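You operate a simulated robot arm through the tools that you are given. There is no shell and no other tool. Be economical: measure what you need, move in short steps, check, and stop when the job is done.

The job below is to be done with a simulated robot arm. You get a single attempt, and the scene is never put back.

Task
Take the short wooden batten that says "L570" from the top of the timber table and put it on the air cover. Take the brown clip carton on the top of the timber table and put it away on the top of the fitting table. Put the white bottle marked "primer" from the top of the fitting table on the shelf of the rack table. Turn the teal dial to 12. Fetch the teal clip carton and set it on the top of the gauge table. Put the teal socket box on the shelf of the rack table. Put the can marked "W523" from the top of the gauge table on the shelf of the gauge table and the can that says "W230" on the shelf of the rack table. Any order will do. Set down upright: brown clip carton, white bottle, teal clip carton, can.

Only the result counts: the job must be done as asked and must still hold three seconds after the hand-in. Knocking over, shifting, dropping, spilling or breaking anything else fails it. A push-on lid holds only when it is set on centred and level and pressed home; a screw cap is set on level and turned clockwise until tight.

Robot
A 6-joint arm with a fingered hand on a trunk, on a base that drives. Base frame: it is fixed to the floor where the robot stands at the start and does not move with it; the origin is under the middle of the robot, x ahead of it, y to its left, z up. Lengths are in m, angles in rad, forces in N, time in s.
With the tool pointing down near the work surface it reaches from about 0.22 to 0.48 m from the robot's upright axis, wherever it stands. Its first joint turns from -2.897 to 2.897 rad. Places, roughly: air cover [1, 4, 0.75]; brown clip carton [0.5, -0.25, 0.75]; can with the yellow side, grey can, orange can [-1.75, -1.5, 0.75]; shelf of the gauge table [-1.7, -1.6, 0.3]; shelf of the rack table [1, 2.2, 0.3]; short wooden batten [0.5, 0, 0.75]; teal clip carton [0.5, -1.25, 0.75]; teal dial [0.4, -1.2, 0.8]; teal socket box (6x6x5 cm) [0.4, -1.5, 0.8]; top of the fitting table [0.7, -1.1, 0.8]; top of the gauge table (124x24 cm) [-1.7, -1.42, 0.8]; white bottle [0.5, -0.75, 0.75]. Payload 2.3 kg.
The tool frame sits at the grasp point between the pads (the TCP): z along the fingers, y along the line on which they close. The tips reach 0.022 m beyond it. The gripper opens to 0.112 m. The gripper's body begins 0.06 m behind the TCP. The gripper is a hand of 3 fingers: y runs from the thumb to the fingers, the wrist lies at [0, 0, -0.218] in the tool frame, and closing takes about 1.5 s.
Orientation is that of the tool frame in the base frame, as a unit quaternion [w, x, y, z]. With the fingers straight down and closing along the base's y, the tool's x points along the base's -x, its y along +y and its z along -z.

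Tools
- The arm moves only by the tool servo_tool. Its argument "motion" is one flat list of numbers, 7 for each row, row after row: the shift along the tool's x, y, z in units of 200 mm (1.0 is 200 mm), then the turn, a rotation vector about the tool's x, y, z in units of 45 degrees (1.0 is 45 degrees), then the gripper command, from -1 (fully open) to 1 (shut), values between in proportion. In form: [dx, dy, dz, rx, ry, rz, jaw, dx, dy, dz, rx, ry, rz, jaw, ...]. A call has 1 to 10 rows; each row is the pose to reach, as a shift and turn from the pose commanded when the call began, along the tool's axes at that moment. A call with a number of a shift or a turn outside -1 to 1 is refused whole. A row lasts 0.2 s, in which the tool goes at most 0.05 m and 0.15 rad; a call with a longer step from one row to the next is refused whole, and so is a gripper value outside its range. Where a pose cannot be reached the arm comes as near as it can. A force on the tool above 40 N (or 10 N above the force at the start of the call, whichever is more), or a blocked arm, ends the call early, and 0.2 s more pass. Each finger travels about 0.072 m/s and halts on what it meets, pressing with about 25 N; the grip force reading is that of the motor and also rises with nothing between the fingers. The clock runs only during rows and for 0.2 s after the last one: add rows that repeat a pose to give the fingers time. It gives the time, the measured TCP pose, the force on the tool (base axes), the opening and the grip force at its end, in the units of the frame above (readings bear some noise), with the torque about the TCP (base axes, N m) and any sound that the robot's microphone picked up.
- Cameras (640 x 400 px; columns grow to the right, rows downward): "scene" is now at [0.0047, 0.1086, 1.5915]; the picture's right is [-0.46, -0.89, 0.00], its down [-0.72, 0.38, -0.58] and it looks along [0.52, -0.27, -0.81] (base axes); focal length 273 px, centre (320, 200). "wrist" rides on the gripper at [0.066, 0.003, -0.08] in the tool frame; the picture's right is [-0.05, 1.00, 0.00], its down [-0.77, -0.04, -0.64] and it looks along [-0.64, -0.03, 0.77] (tool axes); focal length 275 px, centre (320, 200). There is no depth. A picture from a camera that has moved, and an enlarged one, comes with that camera's place and axes in the base frame and with its lens.
- camera(camera): a new picture of that camera. No time passes.
- lift_body(by): slides the trunk up (or, below 0, down) by that many m; the arm and the scene camera ride with it, the base frame stays. It gives what a move gives, with no picture.
- roll_base(legs): drives the robot by 1 to 6 legs, each [ahead, left, turn to the left] in m, m and rad, along the robot's own axes; the way and the turn of a leg run together, so that a leg with both is an arc; at most 1.5 m and 3.142 rad a leg. The arm and the cameras ride along, it lands a little off, and it stops where it bumps. It gives what a move gives.
- hand_shape(shape): the hand has 3 fingers and takes this shape, open, in about a second: jaw (thumb against the fingers, like two jaws); tri (thumb and two fingers); tip (a fingertip pinch); poke (one finger out to press); point (the index stretched); flat (the hand flat); cup (the hand cupped); fist (a fist). The gripper value then closes the fingers along that shape, each until it touches; the sizes above hold for jaw. It gives what a move gives, with no picture.
- aim_head(pan, tilt): turns the head with the scene camera to pan (to the left, within 2.705 rad either way) and tilt (down, from -0.506 to 1.204), counted from straight ahead of the robot. It gives what a move gives.
- inspect(camera, box): a new picture of the part [left, top, right, bottom] of that camera's present view, enlarged. No time passes.
- finish_job(): hands the job in; it is judged then, once.

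Work in short steps. Places have to be worked out from the pictures, the camera data and where the tool is seen: move nearer, look again, correct. Check each grasp and each placing, and mend what went wrong. You have 217 turns and 218 pictures in all, those below and enlarged ones among them. Open the gripper and draw the arm clear of the work before you hand the job in, unless the task says otherwise; then end with one line.

The tools are called after "Emit:" as name(argument=value, ...) on one line, values as JSON. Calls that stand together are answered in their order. servo_tool: Moves the arm, as the interface text tells. Its arguments: {"type":"object","properties":{"motion":{"type":"array"}},"required":["motion"]} The other tools are called the same way: lift_body (by) slides the trunk up or down; hand_shape (shape) gives the hand a shape; roll_base (legs) drives the base; aim_head (pan, tilt) turns the head that bears the scene camera; camera (camera) takes a picture; inspect (camera, box) takes an enlarged picture of a part of a camera's view; finish_job () hands the job in.

At the start:

```text
clock: 0.0
ee_pos: [0.2278, -0.1865, 1.1235]
ee_rot: [0.0, 0.0, 1.0, 0.0]
ft_force: [0.5, 0.5, 0.4]
torque: [0.0, 0.01, 0.02]
gripper_width: 0.1121
grasp_force: 0.1
shape: jaw
trunk travel left (down, up): [-0.525, 0.065]
robot x, y, heading: [-0.0011, -0.001, 0.004]
head pan, tilt: [-0.482, 0.951]
```

scene: 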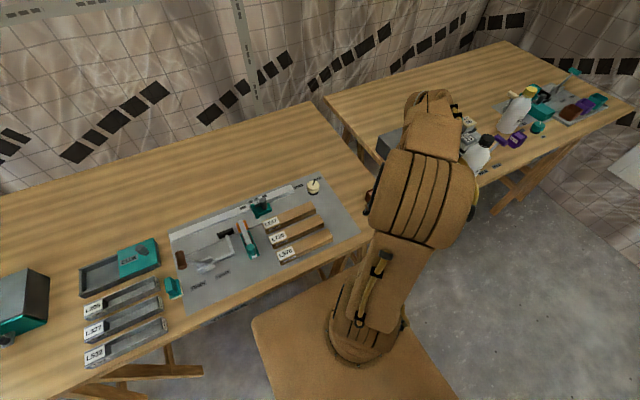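
wrist: 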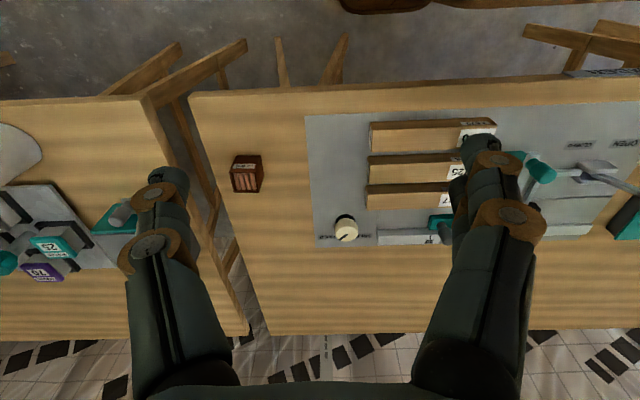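

The wrist picture shows the brown carton and the battens; I enlarge the relevant parts to read labels.

Emit:
inspect(camera="wrist", box=[200, 80, 520, 280])

Emit:
inspect(camera="scene", box=[160, 160, 380, 300])

Emit:
inspect(camera="scene", box=[420, 60, 640, 200])

```text
2.00 times, centred on (360, 180) of wrist
camera zoom: at [0.1606, -0.1831, 1.2034], right [0.05, 1.0, 0.0], down [0.77, -0.04, 0.64], along [0.64, -0.03, -0.77], focal length 551 px, centre (240, 240)
```

zoom: 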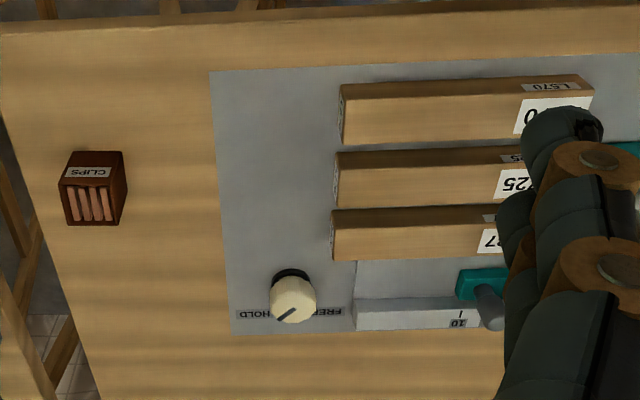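

```text
2.86 times, centred on (270, 230) of scene
camera zoom: at [0.0047, 0.1086, 1.5915], right [-0.46, -0.89, 0.0], down [-0.72, 0.38, -0.58], along [0.52, -0.27, -0.81], focal length 780 px, centre (463, 114)
```

zoom: 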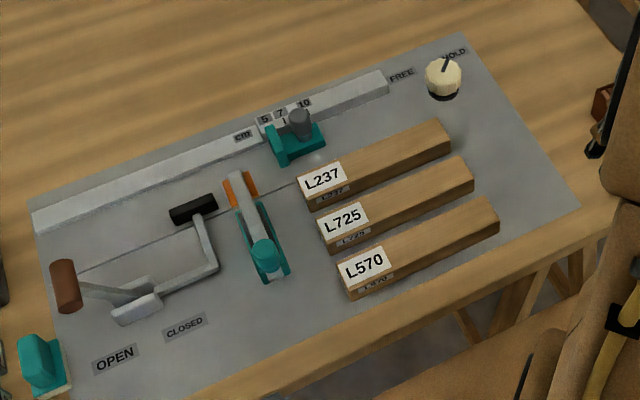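

```text
2.86 times, centred on (530, 130) of scene
camera zoom: at [0.0047, 0.1086, 1.5915], right [-0.46, -0.89, 0.0], down [-0.72, 0.38, -0.58], along [0.52, -0.27, -0.81], focal length 780 px, centre (-280, 400)
```

zoom: 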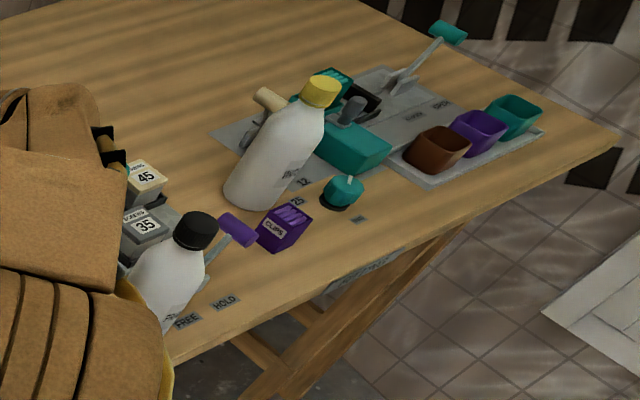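

The carton appears at about (0.42,-0.32), table top about z 0.785. It is slightly out of reach, so I drive 0.3 m to the right and look again.

Emit:
roll_base(legs=[[0, -0.3, 0]])

Emit:
aim_head(pan=-0.9, tilt=0.9)

Emit:
camera(camera="wrist")

Emit:
camera(camera="scene")

```text
clock: 2.0
ee_pos: [0.2269, -0.4872, 1.1229]
ee_rot: [0.0, 0.0, 1.0, 0.0]
ft_force: [-1.1, -0.2, -0.4]
torque: [0.0, 0.0, -0.06]
gripper_width: 0.112
grasp_force: 0.0
shape: jaw
trunk travel left (down, up): [-0.525, 0.065]
robot x, y, heading: [0.002, -0.2995, -0.003]
head pan, tilt: [-0.482, 0.951]
```

```text
clock: 2.9
ee_pos: [0.2272, -0.4858, 1.1226]
ee_rot: [0.0, 0.001, 1.0, 0.0]
ft_force: [-0.1, 0.7, 0.0]
torque: [0.0, 0.02, -0.02]
gripper_width: 0.1121
grasp_force: 0.1
shape: jaw
trunk travel left (down, up): [-0.525, 0.065]
robot x, y, heading: [0.0044, -0.2996, 0.004]
head pan, tilt: [-0.901, 0.901]
```

```text
212 pictures are left
camera wrist: at [0.1605, -0.4826, 1.2034], right [0.05, 1.0, 0.0], down [0.77, -0.04, 0.64], along [0.64, -0.03, -0.77], focal length 275 px, centre (320, 200)
```

wrist: 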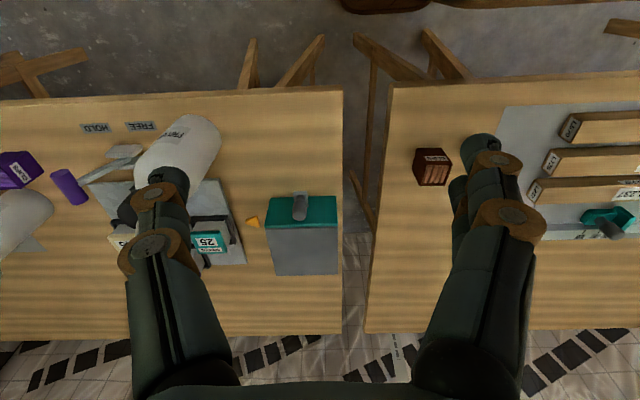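

```text
211 pictures are left
camera scene: at [-0.0128, -0.2164, 1.5952], right [-0.78, -0.62, 0.0], down [-0.49, 0.61, -0.62], along [0.39, -0.49, -0.78], focal length 273 px, centre (320, 200)
```

scene: 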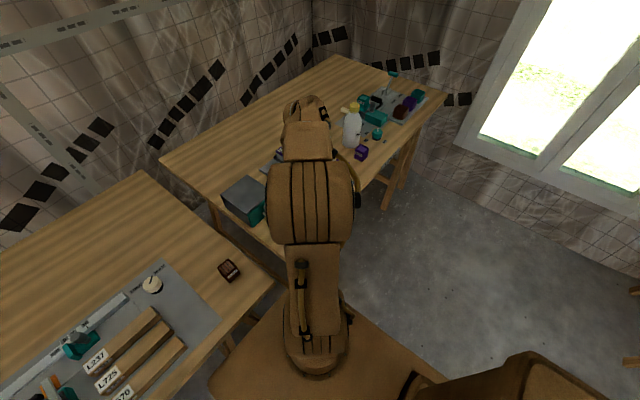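

The carton is at about (0.424,-0.308). I move above it and look again.

Emit:
servo_tool(motion=[-0.14, 0.127, 0.1, 0, 0, 0, -1, -0.28, 0.254, 0.2, 0, 0, 0, -1, -0.42, 0.381, 0.3, 0, 0, 0, -1, -0.56, 0.508, 0.4, 0, 0, 0, -1, -0.7, 0.635, 0.5, 0, 0, 0, -1, -0.84, 0.762, 0.6, 0, 0, 0, -1, -0.985, 0.89, 0.7, 0, 0, 0, -1])

Emit:
camera(camera="wrist")

```text
clock: 4.5
ee_pos: [0.4253, -0.3062, 0.9813]
ee_rot: [-0.001, 0.0, 1.0, 0.0]
ft_force: [-0.1, 0.4, -0.3]
torque: [0.0, 0.02, -0.04]
gripper_width: 0.1117
grasp_force: 0.1
shape: jaw
trunk travel left (down, up): [-0.525, 0.065]
robot x, y, heading: [-0.0002, -0.2976, 0.001]
head pan, tilt: [-0.901, 0.901]
```

```text
210 pictures are left
camera wrist: at [0.3591, -0.3033, 1.0627], right [0.05, 1.0, 0.0], down [0.77, -0.04, 0.64], along [0.64, -0.03, -0.77], focal length 275 px, centre (320, 200)
```

wrist: 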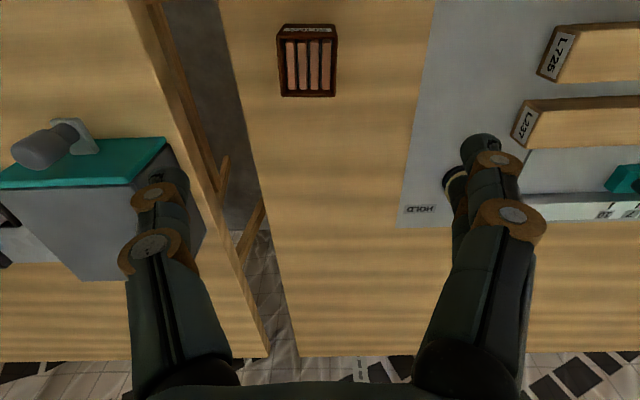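

Carton top centre works out at about (0.412,-0.313,0.847), 43 mm wide. I go down around it to z 0.82 and close.

Emit:
servo_tool(motion=[0.06, -0.035, 0.2, 0, 0, 0, -1, 0.06, -0.035, 0.4, 0, 0, 0, -1, 0.06, -0.035, 0.6, 0, 0, 0, -1, 0.06, -0.035, 0.7, 0, 0, 0, -1, 0.06, -0.035, 0.8, 0, 0, 0, -1])

Emit:
camera(camera="wrist")

```text
clock: 5.7
ee_pos: [0.4112, -0.3155, 0.822]
ee_rot: [0.001, 0.001, 1.0, -0.001]
ft_force: [0.4, -0.4, 0.8]
torque: [-0.03, 0.04, -0.02]
gripper_width: 0.1118
grasp_force: 0.1
shape: jaw
trunk travel left (down, up): [-0.525, 0.065]
robot x, y, heading: [0.0027, -0.3017, -0.001]
head pan, tilt: [-0.901, 0.901]
```

```text
209 pictures are left
camera wrist: at [0.3457, -0.312, 0.9031], right [0.05, 1.0, 0.0], down [0.77, -0.04, 0.64], along [0.64, -0.03, -0.77], focal length 275 px, centre (320, 200)
```

wrist: 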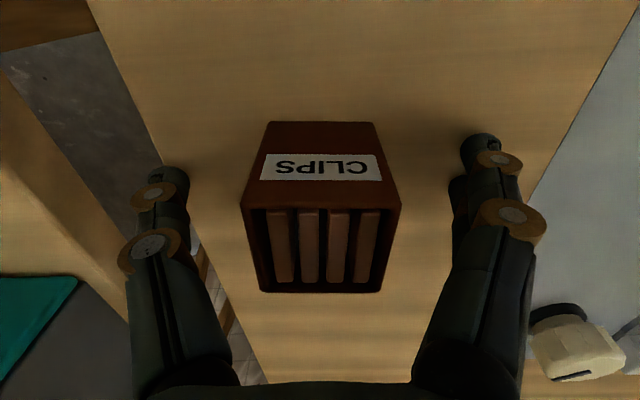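

The carton sits centred between the fingers; I close on it.

Emit:
servo_tool(motion=[0, 0, 0, 0, 0, 0, 1, 0, 0, 0, 0, 0, 0, 1, 0, 0, 0, 0, 0, 0, 1, 0, 0, 0, 0, 0, 0, 1, 0, 0, 0, 0, 0, 0, 1, 0, 0, 0, 0, 0, 0, 1, 0, 0, 0, 0, 0, 0, 1, 0, 0, -0.2, 0, 0, 0, 1, 0, 0, -0.4, 0, 0, 0, 1])

Emit:
camera(camera="wrist")

```text
clock: 7.7
ee_pos: [0.412, -0.3155, 0.904]
ee_rot: [0.0, -0.001, 1.0, 0.0]
ft_force: [0.0, 0.4, -1.4]
torque: [0.0, -0.01, 0.03]
gripper_width: 0.036
grasp_force: 25.3
shape: jaw
trunk travel left (down, up): [-0.525, 0.065]
robot x, y, heading: [-0.0032, -0.2993, 0.004]
head pan, tilt: [-0.901, 0.901]
```

```text
208 pictures are left
camera wrist: at [0.346, -0.312, 0.9837], right [0.05, 1.0, 0.0], down [0.77, -0.04, 0.64], along [0.64, -0.03, -0.77], focal length 275 px, centre (320, 200)
```

wrist: 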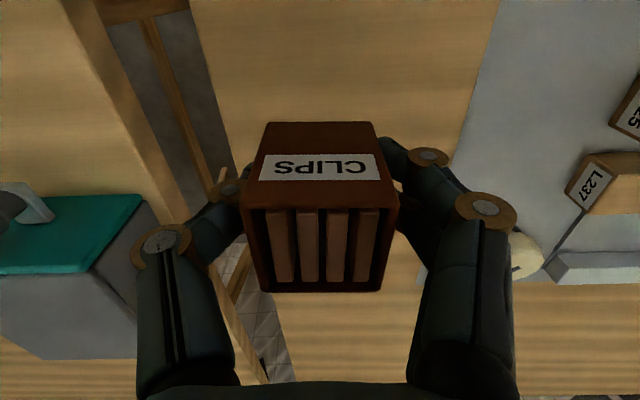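

Grasped (36 mm). I lift, pull back to x≈0.36, and drive right 0.25 m to the free front strip of the fitting table.

Emit:
servo_tool(motion=[0.08, 0, -0.2, 0, 0, 0, 1, 0.17, 0, -0.4, 0, 0, 0, 1, 0.26, 0, -0.5, 0, 0, 0, 1])

Emit:
roll_base(legs=[[0, -0.25, 0]])

Emit:
camera(camera="wrist")

Emit:
camera(camera="scene")

```text
clock: 8.5
ee_pos: [0.3602, -0.3161, 1.0025]
ee_rot: [0.0, 0.002, 1.0, 0.001]
ft_force: [0.7, -0.4, 0.3]
torque: [0.0, -0.02, 0.02]
gripper_width: 0.0358
grasp_force: 25.0
shape: jaw
trunk travel left (down, up): [-0.525, 0.065]
robot x, y, heading: [0.0009, -0.2989, 0.0]
head pan, tilt: [-0.901, 0.901]
```

```text
clock: 10.3
ee_pos: [0.3605, -0.5675, 1.0022]
ee_rot: [0.0, 0.001, 1.0, 0.0]
ft_force: [0.7, 0.2, -0.7]
torque: [0.01, 0.01, 0.03]
gripper_width: 0.0356
grasp_force: 25.3
shape: jaw
trunk travel left (down, up): [-0.525, 0.065]
robot x, y, heading: [-0.0005, -0.5487, 0.003]
head pan, tilt: [-0.901, 0.901]
```

```text
207 pictures are left
camera wrist: at [0.2943, -0.5631, 1.0831], right [0.05, 1.0, 0.0], down [0.77, -0.04, 0.64], along [0.64, -0.03, -0.77], focal length 275 px, centre (320, 200)
```

wrist: 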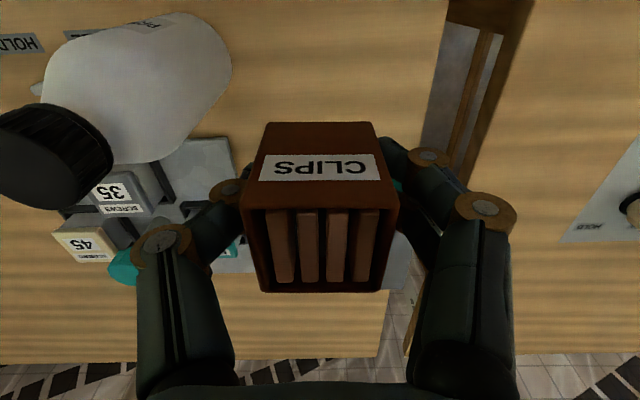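

```text
206 pictures are left
camera scene: at [-0.0127, -0.4678, 1.5952], right [-0.78, -0.62, 0.0], down [-0.49, 0.61, -0.62], along [0.39, -0.49, -0.78], focal length 273 px, centre (320, 200)
```

scene: 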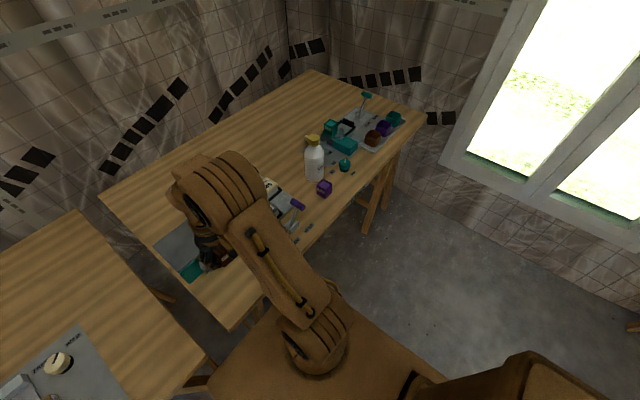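

Bottle edge is at about y=-0.657, table end at y≈-0.44, so I shift to y≈-0.538 and descend gently toward the surface.

Emit:
servo_tool(motion=[0, 0.15, 0.15, 0, 0, 0, 1, 0, 0.15, 0.35, 0, 0, 0, 1, 0, 0.15, 0.55, 0, 0, 0, 1, 0, 0.15, 0.75, 0, 0, 0, 1, 0, 0.15, 0.83, 0, 0, 0, 1, 0, 0.15, 0.85, 0, 0, 0, 1, 0, 0.15, 0.87, 0, 0, 0, 1, 0, 0.15, 0.89, 0, 0, 0, 1])

Emit:
camera(camera="wrist")

```text
clock: 12.1
ee_pos: [0.3599, -0.5348, 0.8248]
ee_rot: [0.0, 0.001, 1.0, 0.0]
ft_force: [-0.1, -0.2, -1.2]
torque: [-0.01, 0.01, 0.0]
gripper_width: 0.0358
grasp_force: 25.1
shape: jaw
trunk travel left (down, up): [-0.525, 0.065]
robot x, y, heading: [-0.0032, -0.5512, -0.0]
head pan, tilt: [-0.901, 0.901]
```

```text
205 pictures are left
camera wrist: at [0.2943, -0.5323, 0.905], right [0.05, 1.0, 0.0], down [0.77, -0.04, 0.64], along [0.64, -0.03, -0.77], focal length 275 px, centre (320, 200)
```

wrist: 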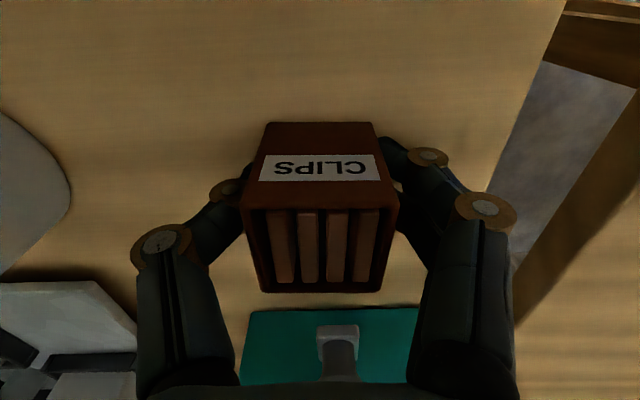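

I continue down in millimetre steps until contact is felt.

Emit:
servo_tool(motion=[0, 0, 0.01, 0, 0, 0, 1, 0, 0, 0.02, 0, 0, 0, 1, 0, 0, 0.03, 0, 0, 0, 1, 0, 0, 0.04, 0, 0, 0, 1, 0, 0, 0.05, 0, 0, 0, 1, 0, 0, 0.06, 0, 0, 0, 1])

```text
clock: 13.0
ee_pos: [0.361, -0.5356, 0.8212]
ee_rot: [0.006, 0.0, 1.0, -0.001]
ft_force: [-4.7, -0.8, 30.2]
torque: [0.01, 0.16, 0.04]
gripper_width: 0.0379
grasp_force: 24.8
shape: jaw
trunk travel left (down, up): [-0.525, 0.065]
robot x, y, heading: [0.0009, -0.5538, 0.004]
head pan, tilt: [-0.901, 0.901]
stopped in row 4: the force on the tool passed its limit at 45 N (the readings are from after the stop); the commanded pose is now the measured one
```

Contact at 0.821, the same height as on the timber table. I open partly and rise.

Emit:
servo_tool(motion=[0, 0, 0, 0, 0, 0, 0.2, 0, 0, 0, 0, 0, 0, -0.2, 0, 0, 0, 0, 0, 0, -0.3, 0, 0, -0.1, 0, 0, 0, -0.3, 0, 0, -0.3, 0, 0, 0, -0.3, 0, 0, -0.5, 0, 0, 0, -0.3, 0, 0, -0.7, 0, 0, 0, -0.3, 0, 0, -0.9, 0, 0, 0, -0.3])

Emit:
camera(camera="wrist")

Emit:
inspect(camera="scene", box=[200, 80, 440, 240])

```text
clock: 14.8
ee_pos: [0.3613, -0.535, 1.0003]
ee_rot: [0.003, 0.0, 1.0, 0.0]
ft_force: [-1.1, 0.7, -0.8]
torque: [-0.01, -0.01, 0.01]
gripper_width: 0.0726
grasp_force: 0.0
shape: jaw
trunk travel left (down, up): [-0.525, 0.065]
robot x, y, heading: [0.0012, -0.5479, 0.0]
head pan, tilt: [-0.901, 0.901]
```

```text
204 pictures are left
camera wrist: at [0.2958, -0.5319, 1.0803], right [0.05, 1.0, 0.0], down [0.77, -0.04, 0.64], along [0.64, -0.03, -0.77], focal length 275 px, centre (320, 200)
```

wrist: 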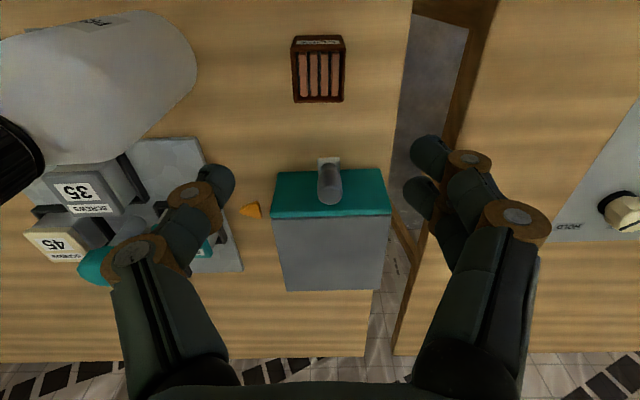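

```text
2.50 times, centred on (320, 160) of scene
camera zoom: at [-0.0134, -0.4669, 1.5951], right [-0.78, -0.62, 0.0], down [-0.49, 0.61, -0.62], along [0.39, -0.49, -0.78], focal length 682 px, centre (320, 300)
```

zoom: 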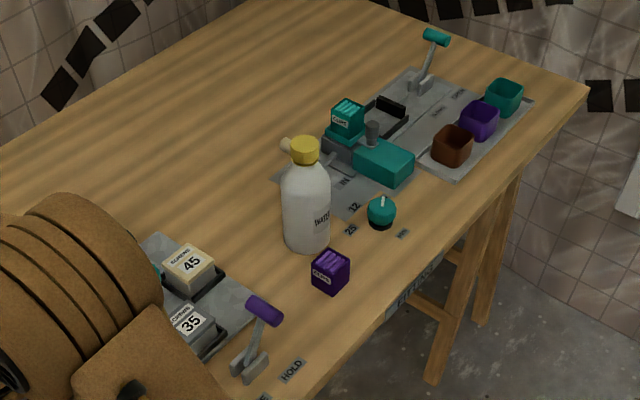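

Brown carton stands upright on the fitting table. I raise and retract the tool, then drive right for a view of the bottles, dial and boxes.

Emit:
servo_tool(motion=[0.1, 0, -0.2, 0, 0, 0, -0.6, 0.25, 0, -0.4, 0, 0, 0, -1, 0.4, 0, -0.55, 0, 0, 0, -1, 0.55, 0, -0.7, 0, 0, 0, -1])

Emit:
roll_base(legs=[[0, -0.45, 0]])

Emit:
camera(camera="wrist")

Emit:
aim_head(pan=-0.5, tilt=0.95)

Emit:
camera(camera="scene")

```text
clock: 15.8
ee_pos: [0.2499, -0.5366, 1.1388]
ee_rot: [0.004, 0.0, 1.0, 0.0]
ft_force: [0.7, 0.2, 1.0]
torque: [-0.05, -0.03, -0.02]
gripper_width: 0.1118
grasp_force: 0.0
shape: jaw
trunk travel left (down, up): [-0.525, 0.065]
robot x, y, heading: [-0.0009, -0.5477, 0.002]
head pan, tilt: [-0.901, 0.901]
```

```text
clock: 18.5
ee_pos: [0.2509, -0.9822, 1.1394]
ee_rot: [0.002, 0.003, 1.0, 0.001]
ft_force: [0.3, 0.4, -0.4]
torque: [0.01, 0.02, 0.0]
gripper_width: 0.1118
grasp_force: 0.1
shape: jaw
trunk travel left (down, up): [-0.525, 0.065]
robot x, y, heading: [-0.0046, -0.9991, -0.001]
head pan, tilt: [-0.901, 0.901]
```

```text
202 pictures are left
camera wrist: at [0.1836, -0.9783, 1.2189], right [0.05, 1.0, 0.0], down [0.77, -0.04, 0.64], along [0.64, -0.03, -0.77], focal length 275 px, centre (320, 200)
```

wrist: 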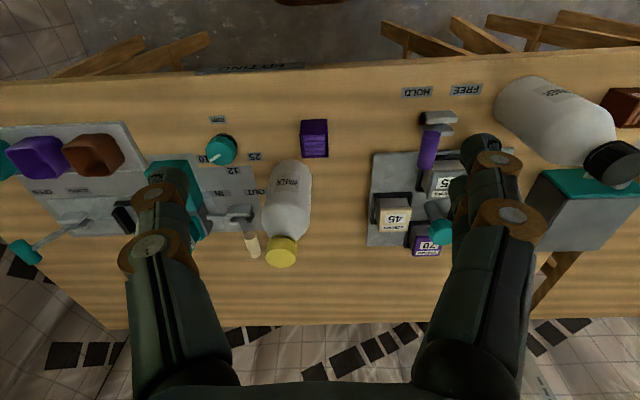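

```text
clock: 19.4
ee_pos: [0.2503, -0.9814, 1.1399]
ee_rot: [0.003, 0.002, 1.0, 0.0]
ft_force: [-0.2, -0.6, -0.4]
torque: [0.01, -0.02, -0.05]
gripper_width: 0.1118
grasp_force: 0.1
shape: jaw
trunk travel left (down, up): [-0.525, 0.065]
robot x, y, heading: [-0.0017, -0.9953, -0.005]
head pan, tilt: [-0.499, 0.949]
```

```text
201 pictures are left
camera scene: at [0.0033, -0.8872, 1.5916], right [-0.48, -0.88, 0.0], down [-0.71, 0.39, -0.58], along [0.51, -0.28, -0.81], focal length 273 px, centre (320, 200)
```

scene: 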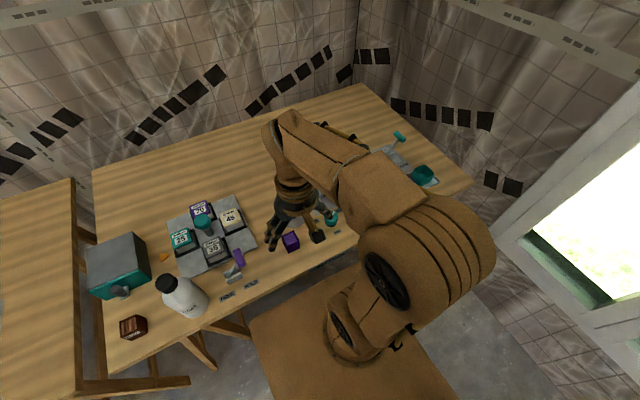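

I read the labels: bottle text and the dial scale.

Emit:
inspect(camera="wrist", box=[130, 80, 340, 280])

Emit:
inspect(camera="wrist", box=[480, 60, 640, 200])

Emit:
inspect(camera="scene", box=[70, 180, 310, 350])

```text
2.00 times, centred on (235, 180) of wrist
camera zoom: at [0.1836, -0.9779, 1.2189], right [0.05, 1.0, 0.0], down [0.77, -0.04, 0.64], along [0.64, -0.03, -0.77], focal length 551 px, centre (490, 240)
```

zoom: 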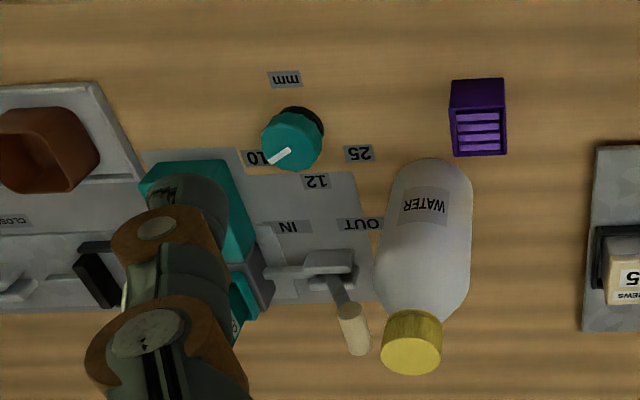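

```text
2.86 times, centred on (560, 130) of wrist
camera zoom: at [0.1836, -0.9779, 1.2189], right [0.05, 1.0, 0.0], down [0.77, -0.04, 0.64], along [0.64, -0.03, -0.77], focal length 786 px, centre (-366, 400)
```

zoom: 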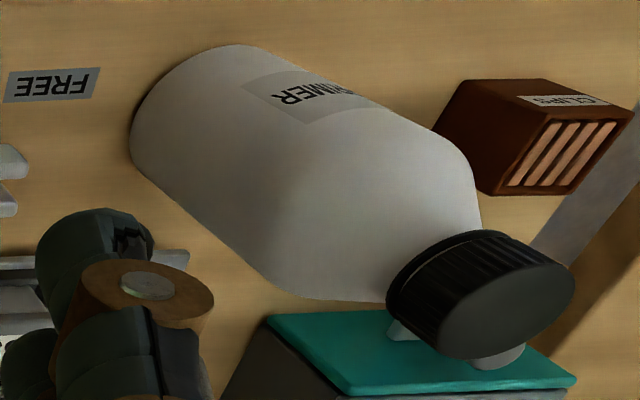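

```text
2.35 times, centred on (190, 265) of scene
camera zoom: at [0.0033, -0.8872, 1.5916], right [-0.48, -0.88, 0.0], down [-0.71, 0.39, -0.58], along [0.51, -0.28, -0.81], focal length 642 px, centre (626, 47)
```

zoom: 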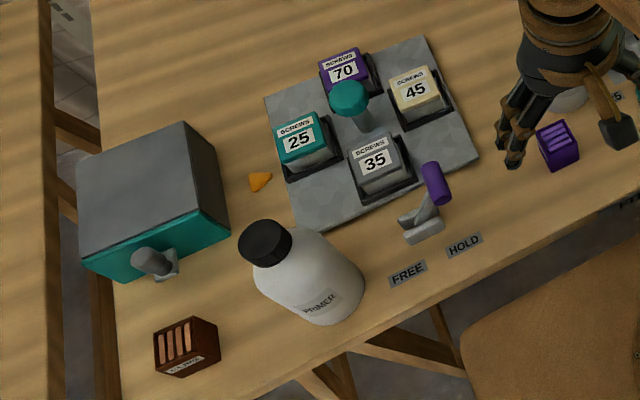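

Black-cap bottle is PRIMER. Dial sits near (0.397,-1.146); I move nearer above it for a close look.

Emit:
servo_tool(motion=[-0.12, -0.15, 0.1, 0, 0, 0, -1, -0.25, -0.3, 0.2, 0, 0, 0, -1, -0.38, -0.45, 0.3, 0, 0, 0, -1, -0.5, -0.6, 0.4, 0, 0, 0, -1, -0.6, -0.75, 0.5, 0, 0, 0, -1, -0.6, -0.83, 0.6, 0, 0, 0, -1])

Emit:
camera(camera="wrist")

```text
clock: 20.8
ee_pos: [0.3706, -1.1493, 1.0192]
ee_rot: [0.003, 0.002, 1.0, 0.0]
ft_force: [-0.1, 0.0, -0.3]
torque: [0.02, -0.01, 0.0]
gripper_width: 0.1118
grasp_force: 0.1
shape: jaw
trunk travel left (down, up): [-0.525, 0.065]
robot x, y, heading: [-0.0038, -0.9982, -0.007]
head pan, tilt: [-0.499, 0.949]
```

```text
197 pictures are left
camera wrist: at [0.3039, -1.1452, 1.0994], right [0.05, 1.0, 0.0], down [0.77, -0.04, 0.64], along [0.64, -0.03, -0.77], focal length 275 px, centre (320, 200)
```

wrist: 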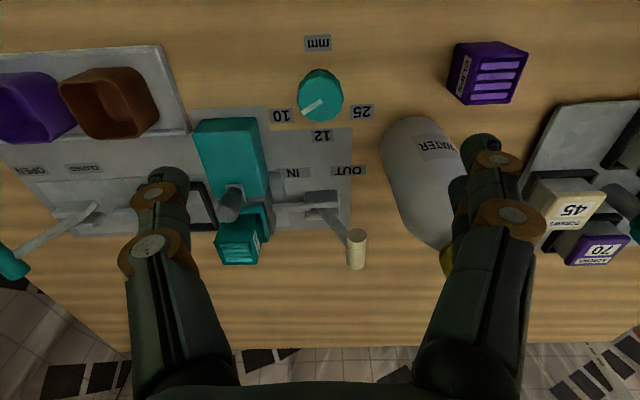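

Emit:
inspect(camera="wrist", box=[250, 20, 410, 160])

```text
2.86 times, centred on (330, 90) of wrist
camera zoom: at [0.3039, -1.1452, 1.0994], right [0.05, 1.0, 0.0], down [0.77, -0.04, 0.64], along [0.64, -0.03, -0.77], focal length 786 px, centre (291, 514)
```

zoom: 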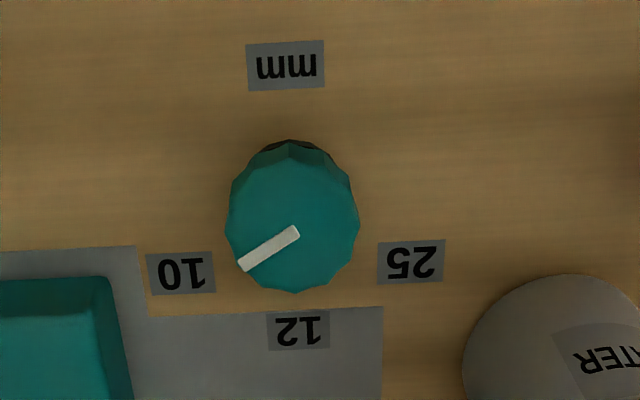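

From the marks: dial centre ≈(0.405,-1.149), pointer at 10 (60° to the right of straight ahead), 12 is straight ahead (+x). I need 60° counter-clockwise seen from above. I come over it pre-turned 15° clockwise, partly closed.

Emit:
servo_tool(motion=[-0.08, 0, 0.15, 0, 0, 0.17, -0.5, -0.172, 0, 0.35, 0, 0, 0.333, -0.34, -0.172, 0, 0.55, 0, 0, 0.333, -0.34])

Emit:
camera(camera="wrist")

```text
clock: 21.6
ee_pos: [0.404, -1.1487, 0.9084]
ee_rot: [0.002, 0.134, 0.991, 0.0]
ft_force: [0.4, 0.3, 0.9]
torque: [-0.01, 0.01, -0.01]
gripper_width: 0.0753
grasp_force: 0.0
shape: jaw
trunk travel left (down, up): [-0.525, 0.065]
robot x, y, heading: [-0.0017, -0.9934, -0.002]
head pan, tilt: [-0.499, 0.949]
```

```text
195 pictures are left
camera wrist: at [0.3417, -1.128, 0.9883], right [0.31, 0.95, 0.0], down [0.73, -0.24, 0.64], along [0.61, -0.2, -0.77], focal length 275 px, centre (320, 200)
```

wrist: 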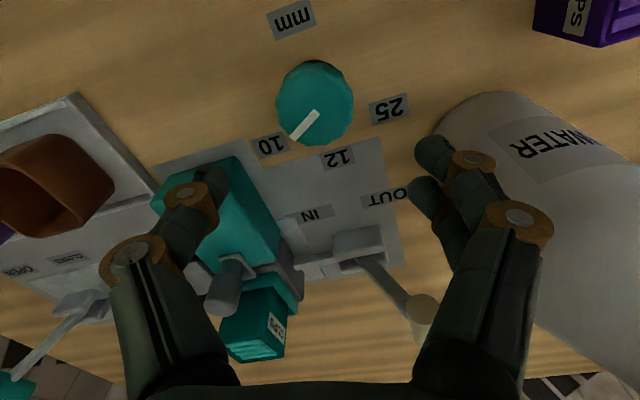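

Alignment looks right; I descend to z≈0.816 around the knob.

Emit:
servo_tool(motion=[0, 0, 0.15, 0, 0, 0, -0.34, 0, 0, 0.3, 0, 0, 0, -0.34, 0, 0, 0.4, 0, 0, 0, -0.34, 0, 0, 0.46, 0, 0, 0, -0.34])

Emit:
camera(camera="wrist")

```text
clock: 22.6
ee_pos: [0.4056, -1.1496, 0.821]
ee_rot: [0.008, 0.133, 0.991, -0.002]
ft_force: [2.4, -1.1, 39.0]
torque: [0.7, -0.1, -0.01]
gripper_width: 0.0731
grasp_force: 0.0
shape: jaw
trunk travel left (down, up): [-0.525, 0.065]
robot x, y, heading: [-0.0024, -0.9965, -0.008]
head pan, tilt: [-0.499, 0.949]
```

```text
194 pictures are left
camera wrist: at [0.3416, -1.1272, 0.9005], right [0.31, 0.95, 0.0], down [0.72, -0.24, 0.65], along [0.62, -0.2, -0.76], focal length 275 px, centre (320, 200)
```

wrist: 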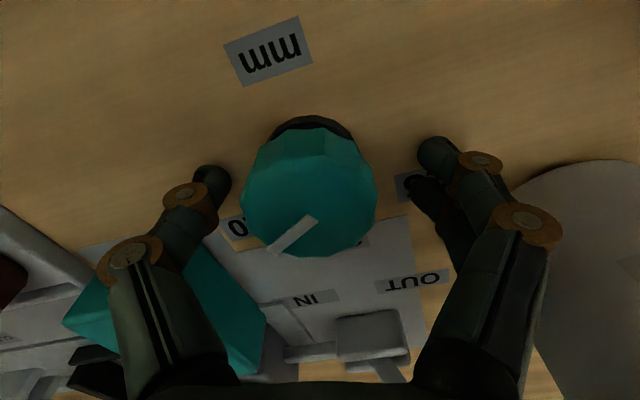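

The fingertips touched the table (so the table top is at z≈0.80). I back up 4 mm and close on the knob.

Emit:
servo_tool(motion=[0, 0, -0.02, 0, 0, 0, -0.2, 0, 0, -0.02, 0, 0, 0, 0.2, 0, 0, -0.02, 0, 0, 0, 0.5, 0, 0, -0.02, 0, 0, 0, 1, 0, 0, -0.02, 0, 0, 0, 1])

Emit:
camera(camera="wrist")

```text
clock: 23.8
ee_pos: [0.4043, -1.1487, 0.8217]
ee_rot: [0.003, 0.133, 0.991, 0.0]
ft_force: [-1.9, -2.9, 8.6]
torque: [-0.26, 0.13, 0.01]
gripper_width: 0.0391
grasp_force: 24.8
shape: jaw
trunk travel left (down, up): [-0.525, 0.065]
robot x, y, heading: [-0.004, -0.9918, -0.005]
head pan, tilt: [-0.499, 0.949]
```

```text
193 pictures are left
camera wrist: at [0.3412, -1.1276, 0.9018], right [0.31, 0.95, 0.0], down [0.73, -0.24, 0.64], along [0.61, -0.2, -0.77], focal length 275 px, centre (320, 200)
```

wrist: 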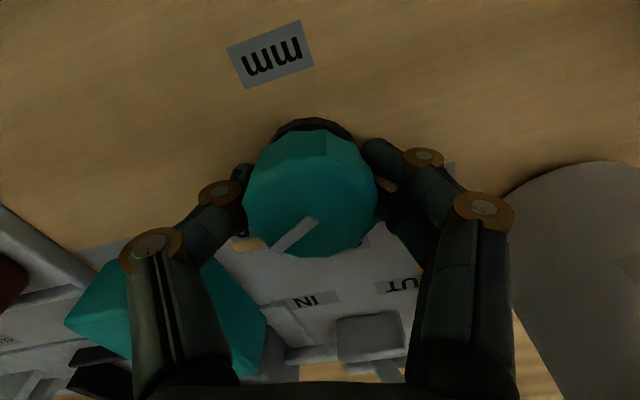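

The knob is held (39 mm). I turn it 45° counter-clockwise first and check.

Emit:
servo_tool(motion=[0, 0, 0, 0, 0, -0.17, 1, 0, 0, 0, 0, 0, -0.34, 1, 0, 0, 0, 0, 0, -0.51, 1, 0, 0, 0, 0, 0, -0.68, 1, 0, 0, 0, 0, 0, -0.85, 1, 0, 0, 0, 0, 0, -1.0, 1, 0, 0, 0, 0, 0, -1.0, 1])

Emit:
camera(camera="wrist")

```text
clock: 25.4
ee_pos: [0.4041, -1.1496, 0.8226]
ee_rot: [0.003, -0.257, 0.966, -0.002]
ft_force: [-9.0, 2.8, 2.2]
torque: [0.23, 0.26, -0.05]
gripper_width: 0.0376
grasp_force: 25.2
shape: jaw
trunk travel left (down, up): [-0.525, 0.065]
robot x, y, heading: [0.0013, -0.9926, -0.011]
head pan, tilt: [-0.499, 0.949]
```

```text
192 pictures are left
camera wrist: at [0.3447, -1.1779, 0.9023], right [-0.46, 0.89, 0.0], down [0.68, 0.35, 0.64], along [0.57, 0.29, -0.77], focal length 275 px, centre (320, 200)
```

wrist: 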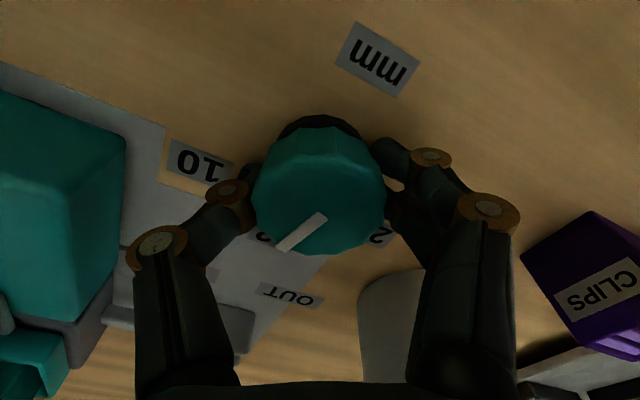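

Pointer now reads about -17° from 12. I turn another 16°, then release and check from above.

Emit:
servo_tool(motion=[0, 0, 0, 0, 0, -0.18, 1, 0, 0, 0, 0, 0, -0.36, 1, 0, 0, 0, 0, 0, -0.36, 1])

Emit:
inspect(camera="wrist", box=[180, 20, 460, 320])

```text
clock: 26.2
ee_pos: [0.4041, -1.1493, 0.8221]
ee_rot: [0.004, -0.39, 0.921, -0.001]
ft_force: [-9.8, 4.1, 1.5]
torque: [0.23, 0.27, -0.12]
gripper_width: 0.0374
grasp_force: 25.6
shape: jaw
trunk travel left (down, up): [-0.525, 0.065]
robot x, y, heading: [-0.001, -0.9919, -0.006]
head pan, tilt: [-0.499, 0.949]
```

```text
1.33 times, centred on (320, 170) of wrist
camera zoom: at [0.3554, -1.193, 0.9026], right [-0.69, 0.73, -0.01], down [0.56, 0.53, 0.64], along [0.47, 0.44, -0.77], focal length 367 px, centre (320, 240)
```

zoom: 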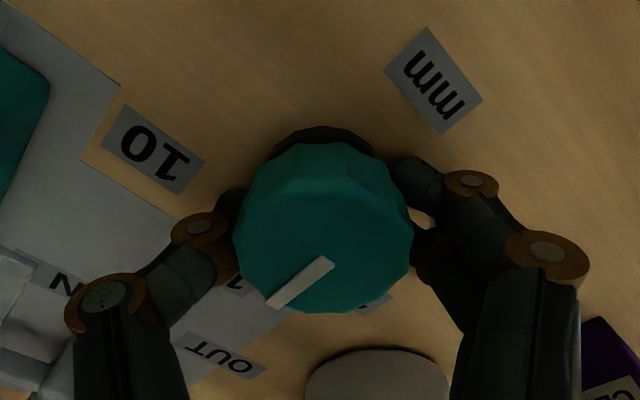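

Pointer reads about straight ahead. I release, rise and rotate back for a check.

Emit:
servo_tool(motion=[0, 0, 0, 0, 0, 0, 0.2, 0, 0, 0, 0, 0, 0, -0.2, 0, 0, 0, 0, 0, 0, -0.3, 0, 0, -0.2, 0, 0, 0, -0.34, 0, 0, -0.4, 0, 0, 0, -0.34, 0, 0, -0.6, 0, 0, 0.15, -0.34, 0, 0, -0.8, 0, 0, 0.33, -0.34, 0, 0, -0.9, 0, 0, 0.5, -0.34, 0, 0, -0.9, 0, 0, 0.67, -0.34, 0, 0, -0.9, 0, 0, 0.85, -0.34])

Emit:
camera(camera="wrist")

```text
clock: 28.4
ee_pos: [0.4048, -1.149, 1.0021]
ee_rot: [0.003, -0.065, 0.998, 0.0]
ft_force: [-0.6, 0.4, -0.1]
torque: [0.02, 0.05, 0.03]
gripper_width: 0.0746
grasp_force: 0.1
shape: jaw
trunk travel left (down, up): [-0.525, 0.065]
robot x, y, heading: [-0.001, -0.9951, -0.004]
head pan, tilt: [-0.499, 0.949]
```

```text
190 pictures are left
camera wrist: at [0.3376, -1.1542, 1.082], right [-0.08, 1.0, 0.0], down [0.77, 0.07, 0.64], along [0.64, 0.05, -0.77], focal length 275 px, centre (320, 200)
```

wrist: 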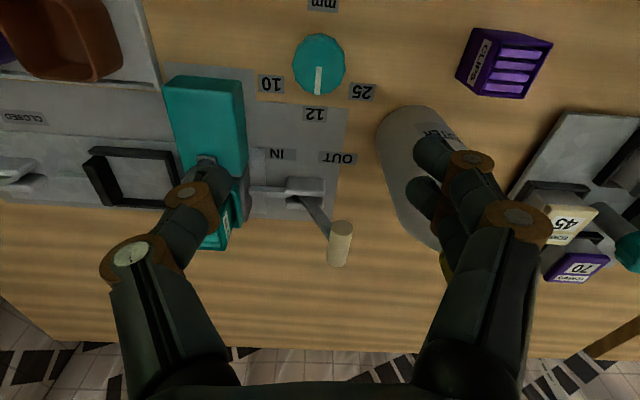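

Emit:
inspect(camera="wrist", box=[250, 0, 390, 130])

Emit:
inspect(camera="wrist", box=[140, 60, 360, 280])

```text
3.08 times, centred on (320, 65) of wrist
camera zoom: at [0.3376, -1.1542, 1.082], right [-0.08, 1.0, 0.0], down [0.77, 0.07, 0.64], along [0.64, 0.05, -0.77], focal length 847 px, centre (320, 615)
```

zoom: 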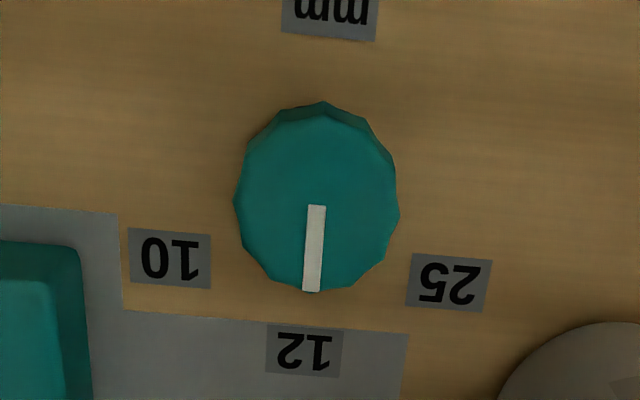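

```text
1.82 times, centred on (250, 170) of wrist
camera zoom: at [0.3376, -1.1542, 1.082], right [-0.08, 1.0, 0.0], down [0.77, 0.07, 0.64], along [0.64, 0.05, -0.77], focal length 500 px, centre (447, 254)
```

zoom: 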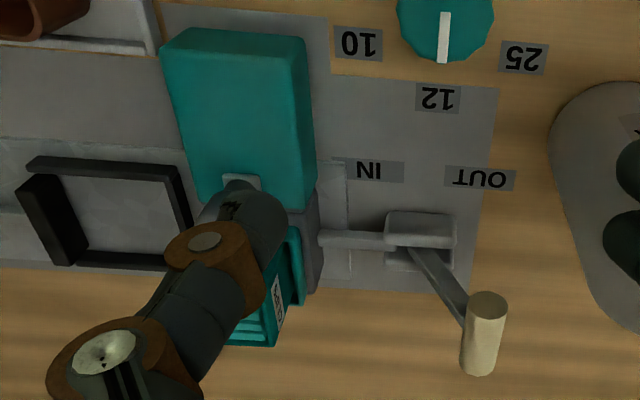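

The dial points at 12 within about 2°. Next I retract the arm to the left and inspect the mechanism around the teal clip carton.

Emit:
servo_tool(motion=[0.15, 0.15, -0.15, 0, 0, 0, -0.5, 0.3, 0.3, -0.3, 0, 0, 0, -1, 0.45, 0.45, -0.45, 0, 0, 0, -1, 0.6, 0.6, -0.6, 0, 0, 0, -1, 0.75, 0.75, -0.7, 0, 0, 0, -1, 0.78, 0.9, -0.75, 0, 0, 0, -1])

Emit:
aim_head(pan=-0.6, tilt=0.9)

Emit:
camera(camera="scene")

```text
refused: row 1 steps farther than a row can; nothing moved
```

```text
clock: 29.0
ee_pos: [0.4043, -1.1493, 1.0019]
ee_rot: [0.002, -0.067, 0.998, 0.0]
ft_force: [0.0, 0.1, -0.4]
torque: [0.0, -0.01, 0.0]
gripper_width: 0.0749
grasp_force: 0.1
shape: jaw
trunk travel left (down, up): [-0.525, 0.065]
robot x, y, heading: [-0.0023, -0.9919, -0.002]
head pan, tilt: [-0.6, 0.901]
```

```text
187 pictures are left
camera scene: at [0.0018, -0.8949, 1.5952], right [-0.57, -0.82, 0.0], down [-0.64, 0.45, -0.62], along [0.51, -0.35, -0.78], focal length 273 px, centre (320, 200)
```

scene: 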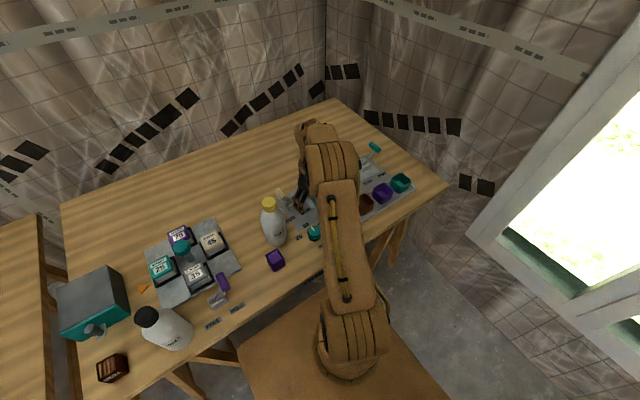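

That step was too long per row; I redo it with smaller steps, going up and back first.

Emit:
servo_tool(motion=[0.1, 0, -0.2, 0, 0, 0, -1, 0.25, 0, -0.35, 0, 0, 0, -1, 0.4, 0, -0.5, 0, 0, 0, -1, 0.55, 0, -0.65, 0, 0, 0, -1, 0.65, 0.15, -0.75, 0, 0, 0, -1, 0.7, 0.35, -0.75, 0, 0, 0, -1, 0.7, 0.55, -0.75, 0, 0, 0, -1, 0.7, 0.75, -0.75, 0, 0, 0, -1])

Emit:
roll_base(legs=[[0, -0.3, 0]])

Emit:
aim_head(pan=0.0, tilt=0.95)

Emit:
camera(camera="scene")

Emit:
camera(camera="wrist")

```text
clock: 30.8
ee_pos: [0.2441, -1.0183, 1.1511]
ee_rot: [0.002, -0.067, 0.998, -0.001]
ft_force: [-0.1, -0.4, 0.0]
torque: [0.03, -0.02, 0.0]
gripper_width: 0.1121
grasp_force: 0.1
shape: jaw
trunk travel left (down, up): [-0.525, 0.065]
robot x, y, heading: [-0.0036, -0.9908, -0.007]
head pan, tilt: [-0.6, 0.901]
```

```text
clock: 32.9
ee_pos: [0.2429, -1.3145, 1.1497]
ee_rot: [0.002, -0.065, 0.998, 0.0]
ft_force: [-0.6, -0.1, -0.9]
torque: [0.01, 0.0, 0.02]
gripper_width: 0.1118
grasp_force: 0.0
shape: jaw
trunk travel left (down, up): [-0.525, 0.065]
robot x, y, heading: [-0.0055, -1.2897, -0.01]
head pan, tilt: [-0.6, 0.901]
```

```text
clock: 33.9
ee_pos: [0.2435, -1.3129, 1.1514]
ee_rot: [0.002, -0.066, 0.998, 0.001]
ft_force: [-0.2, -0.5, -0.7]
torque: [0.03, 0.02, -0.02]
gripper_width: 0.1121
grasp_force: 0.1
shape: jaw
trunk travel left (down, up): [-0.525, 0.065]
robot x, y, heading: [0.0004, -1.2883, -0.009]
head pan, tilt: [0.0, 0.949]
```

```text
186 pictures are left
camera scene: at [0.0108, -1.1481, 1.5916], right [-0.01, -1.0, 0.0], down [-0.81, 0.01, -0.58], along [0.58, -0.01, -0.81], focal length 273 px, centre (320, 200)
```

scene: 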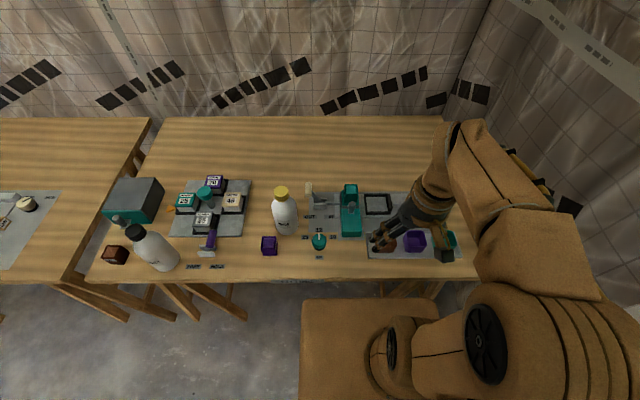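

```text
185 pictures are left
camera wrist: at [0.1765, -1.3194, 1.2308], right [-0.08, 1.0, 0.0], down [0.77, 0.06, 0.64], along [0.64, 0.05, -0.77], focal length 275 px, centre (320, 200)
```

wrist: 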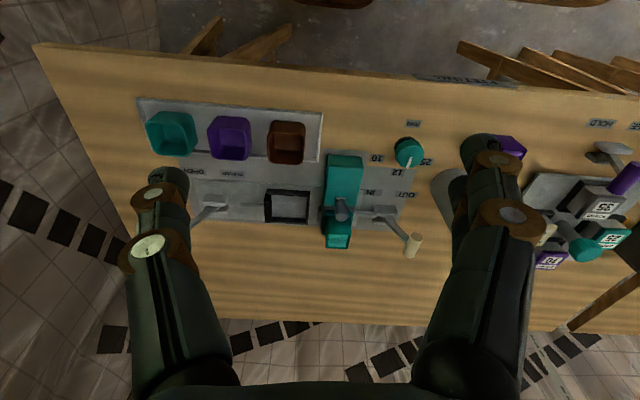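

Emit:
inspect(camera="scene", box=[290, 160, 470, 280])

Emit:
inspect(camera="wrist", box=[240, 120, 460, 280])

```text
3.33 times, centred on (380, 220) of scene
camera zoom: at [0.0108, -1.1481, 1.5916], right [-0.01, -1.0, 0.0], down [-0.81, 0.01, -0.58], along [0.58, -0.01, -0.81], focal length 910 px, centre (120, 133)
```

zoom: 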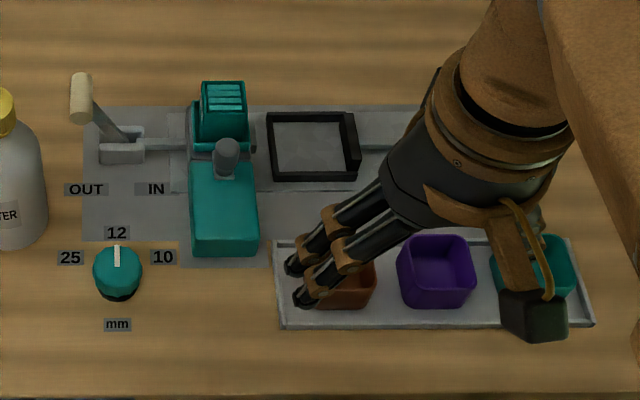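

```text
2.50 times, centred on (350, 200) of wrist
camera zoom: at [0.1765, -1.3194, 1.2308], right [-0.08, 1.0, 0.0], down [0.77, 0.06, 0.64], along [0.64, 0.05, -0.77], focal length 688 px, centre (245, 200)
```

zoom: 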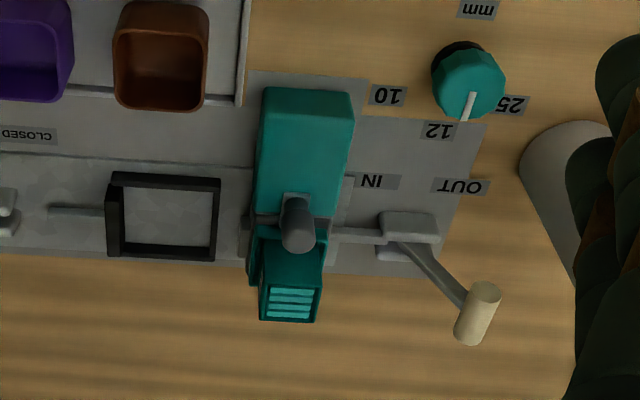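

Teal carton's top triangulates to about (0.55,-1.258,0.895): it stands on a raised seat. I need to stand closer, so I check what is beneath the table in front of the base.

Emit:
aim_head(pan=0.3, tilt=1.2)

Emit:
camera(camera="scene")

```text
clock: 34.7
ee_pos: [0.2432, -1.314, 1.1516]
ee_rot: [0.002, -0.066, 0.998, 0.001]
ft_force: [-0.1, -0.7, -0.6]
torque: [0.01, 0.02, 0.01]
gripper_width: 0.1121
grasp_force: 0.1
shape: jaw
trunk travel left (down, up): [-0.525, 0.065]
robot x, y, heading: [-0.0043, -1.2934, -0.007]
head pan, tilt: [0.3, 1.201]
```

```text
182 pictures are left
camera scene: at [-0.0083, -1.1313, 1.5754], right [0.29, -0.96, 0.0], down [-0.89, -0.27, -0.36], along [0.35, 0.1, -0.93], focal length 273 px, centre (320, 200)
```

scene: 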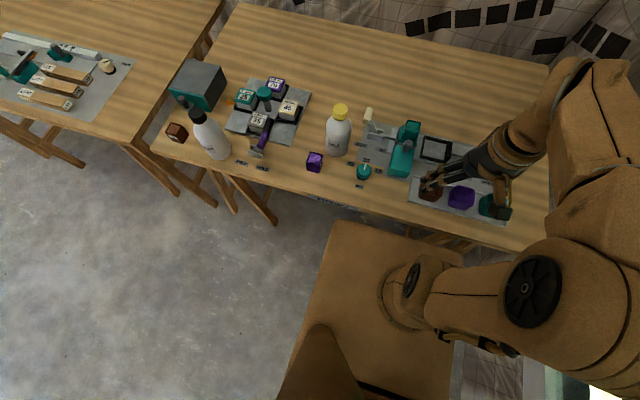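

I back off to see the trestle legs below the table before standing closer.

Emit:
roll_base(legs=[[-0.9, 0.15, 0]])

Emit:
aim_head(pan=0.0, tilt=0.6)

Emit:
camera(camera="scene")

```text
clock: 39.2
ee_pos: [-0.6354, -1.1587, 1.1507]
ee_rot: [0.003, -0.073, 0.997, -0.001]
ft_force: [-0.3, 0.1, 0.2]
torque: [0.0, 0.0, 0.01]
gripper_width: 0.1118
grasp_force: 0.1
shape: jaw
trunk travel left (down, up): [-0.525, 0.065]
robot x, y, heading: [-0.8818, -1.1389, 0.007]
head pan, tilt: [0.3, 1.201]
stopped in leg 1: the robot was blocked; the commanded pose is now the measured one
```

```text
clock: 40.2
ee_pos: [-0.6351, -1.1585, 1.1511]
ee_rot: [0.003, -0.074, 0.997, 0.0]
ft_force: [0.1, -0.3, 1.6]
torque: [-0.01, -0.01, -0.02]
gripper_width: 0.1117
grasp_force: 0.0
shape: jaw
trunk travel left (down, up): [-0.525, 0.065]
robot x, y, heading: [-0.8787, -1.1425, 0.005]
head pan, tilt: [0.0, 0.6]
```

```text
181 pictures are left
camera scene: at [-0.8534, -0.9961, 1.6199], right [0.01, -1.0, 0.0], down [-0.57, 0.0, -0.82], along [0.82, 0.01, -0.57], focal length 273 px, centre (320, 200)
```

scene: 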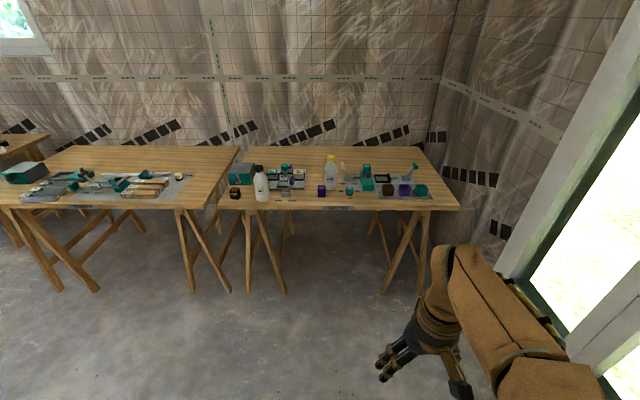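

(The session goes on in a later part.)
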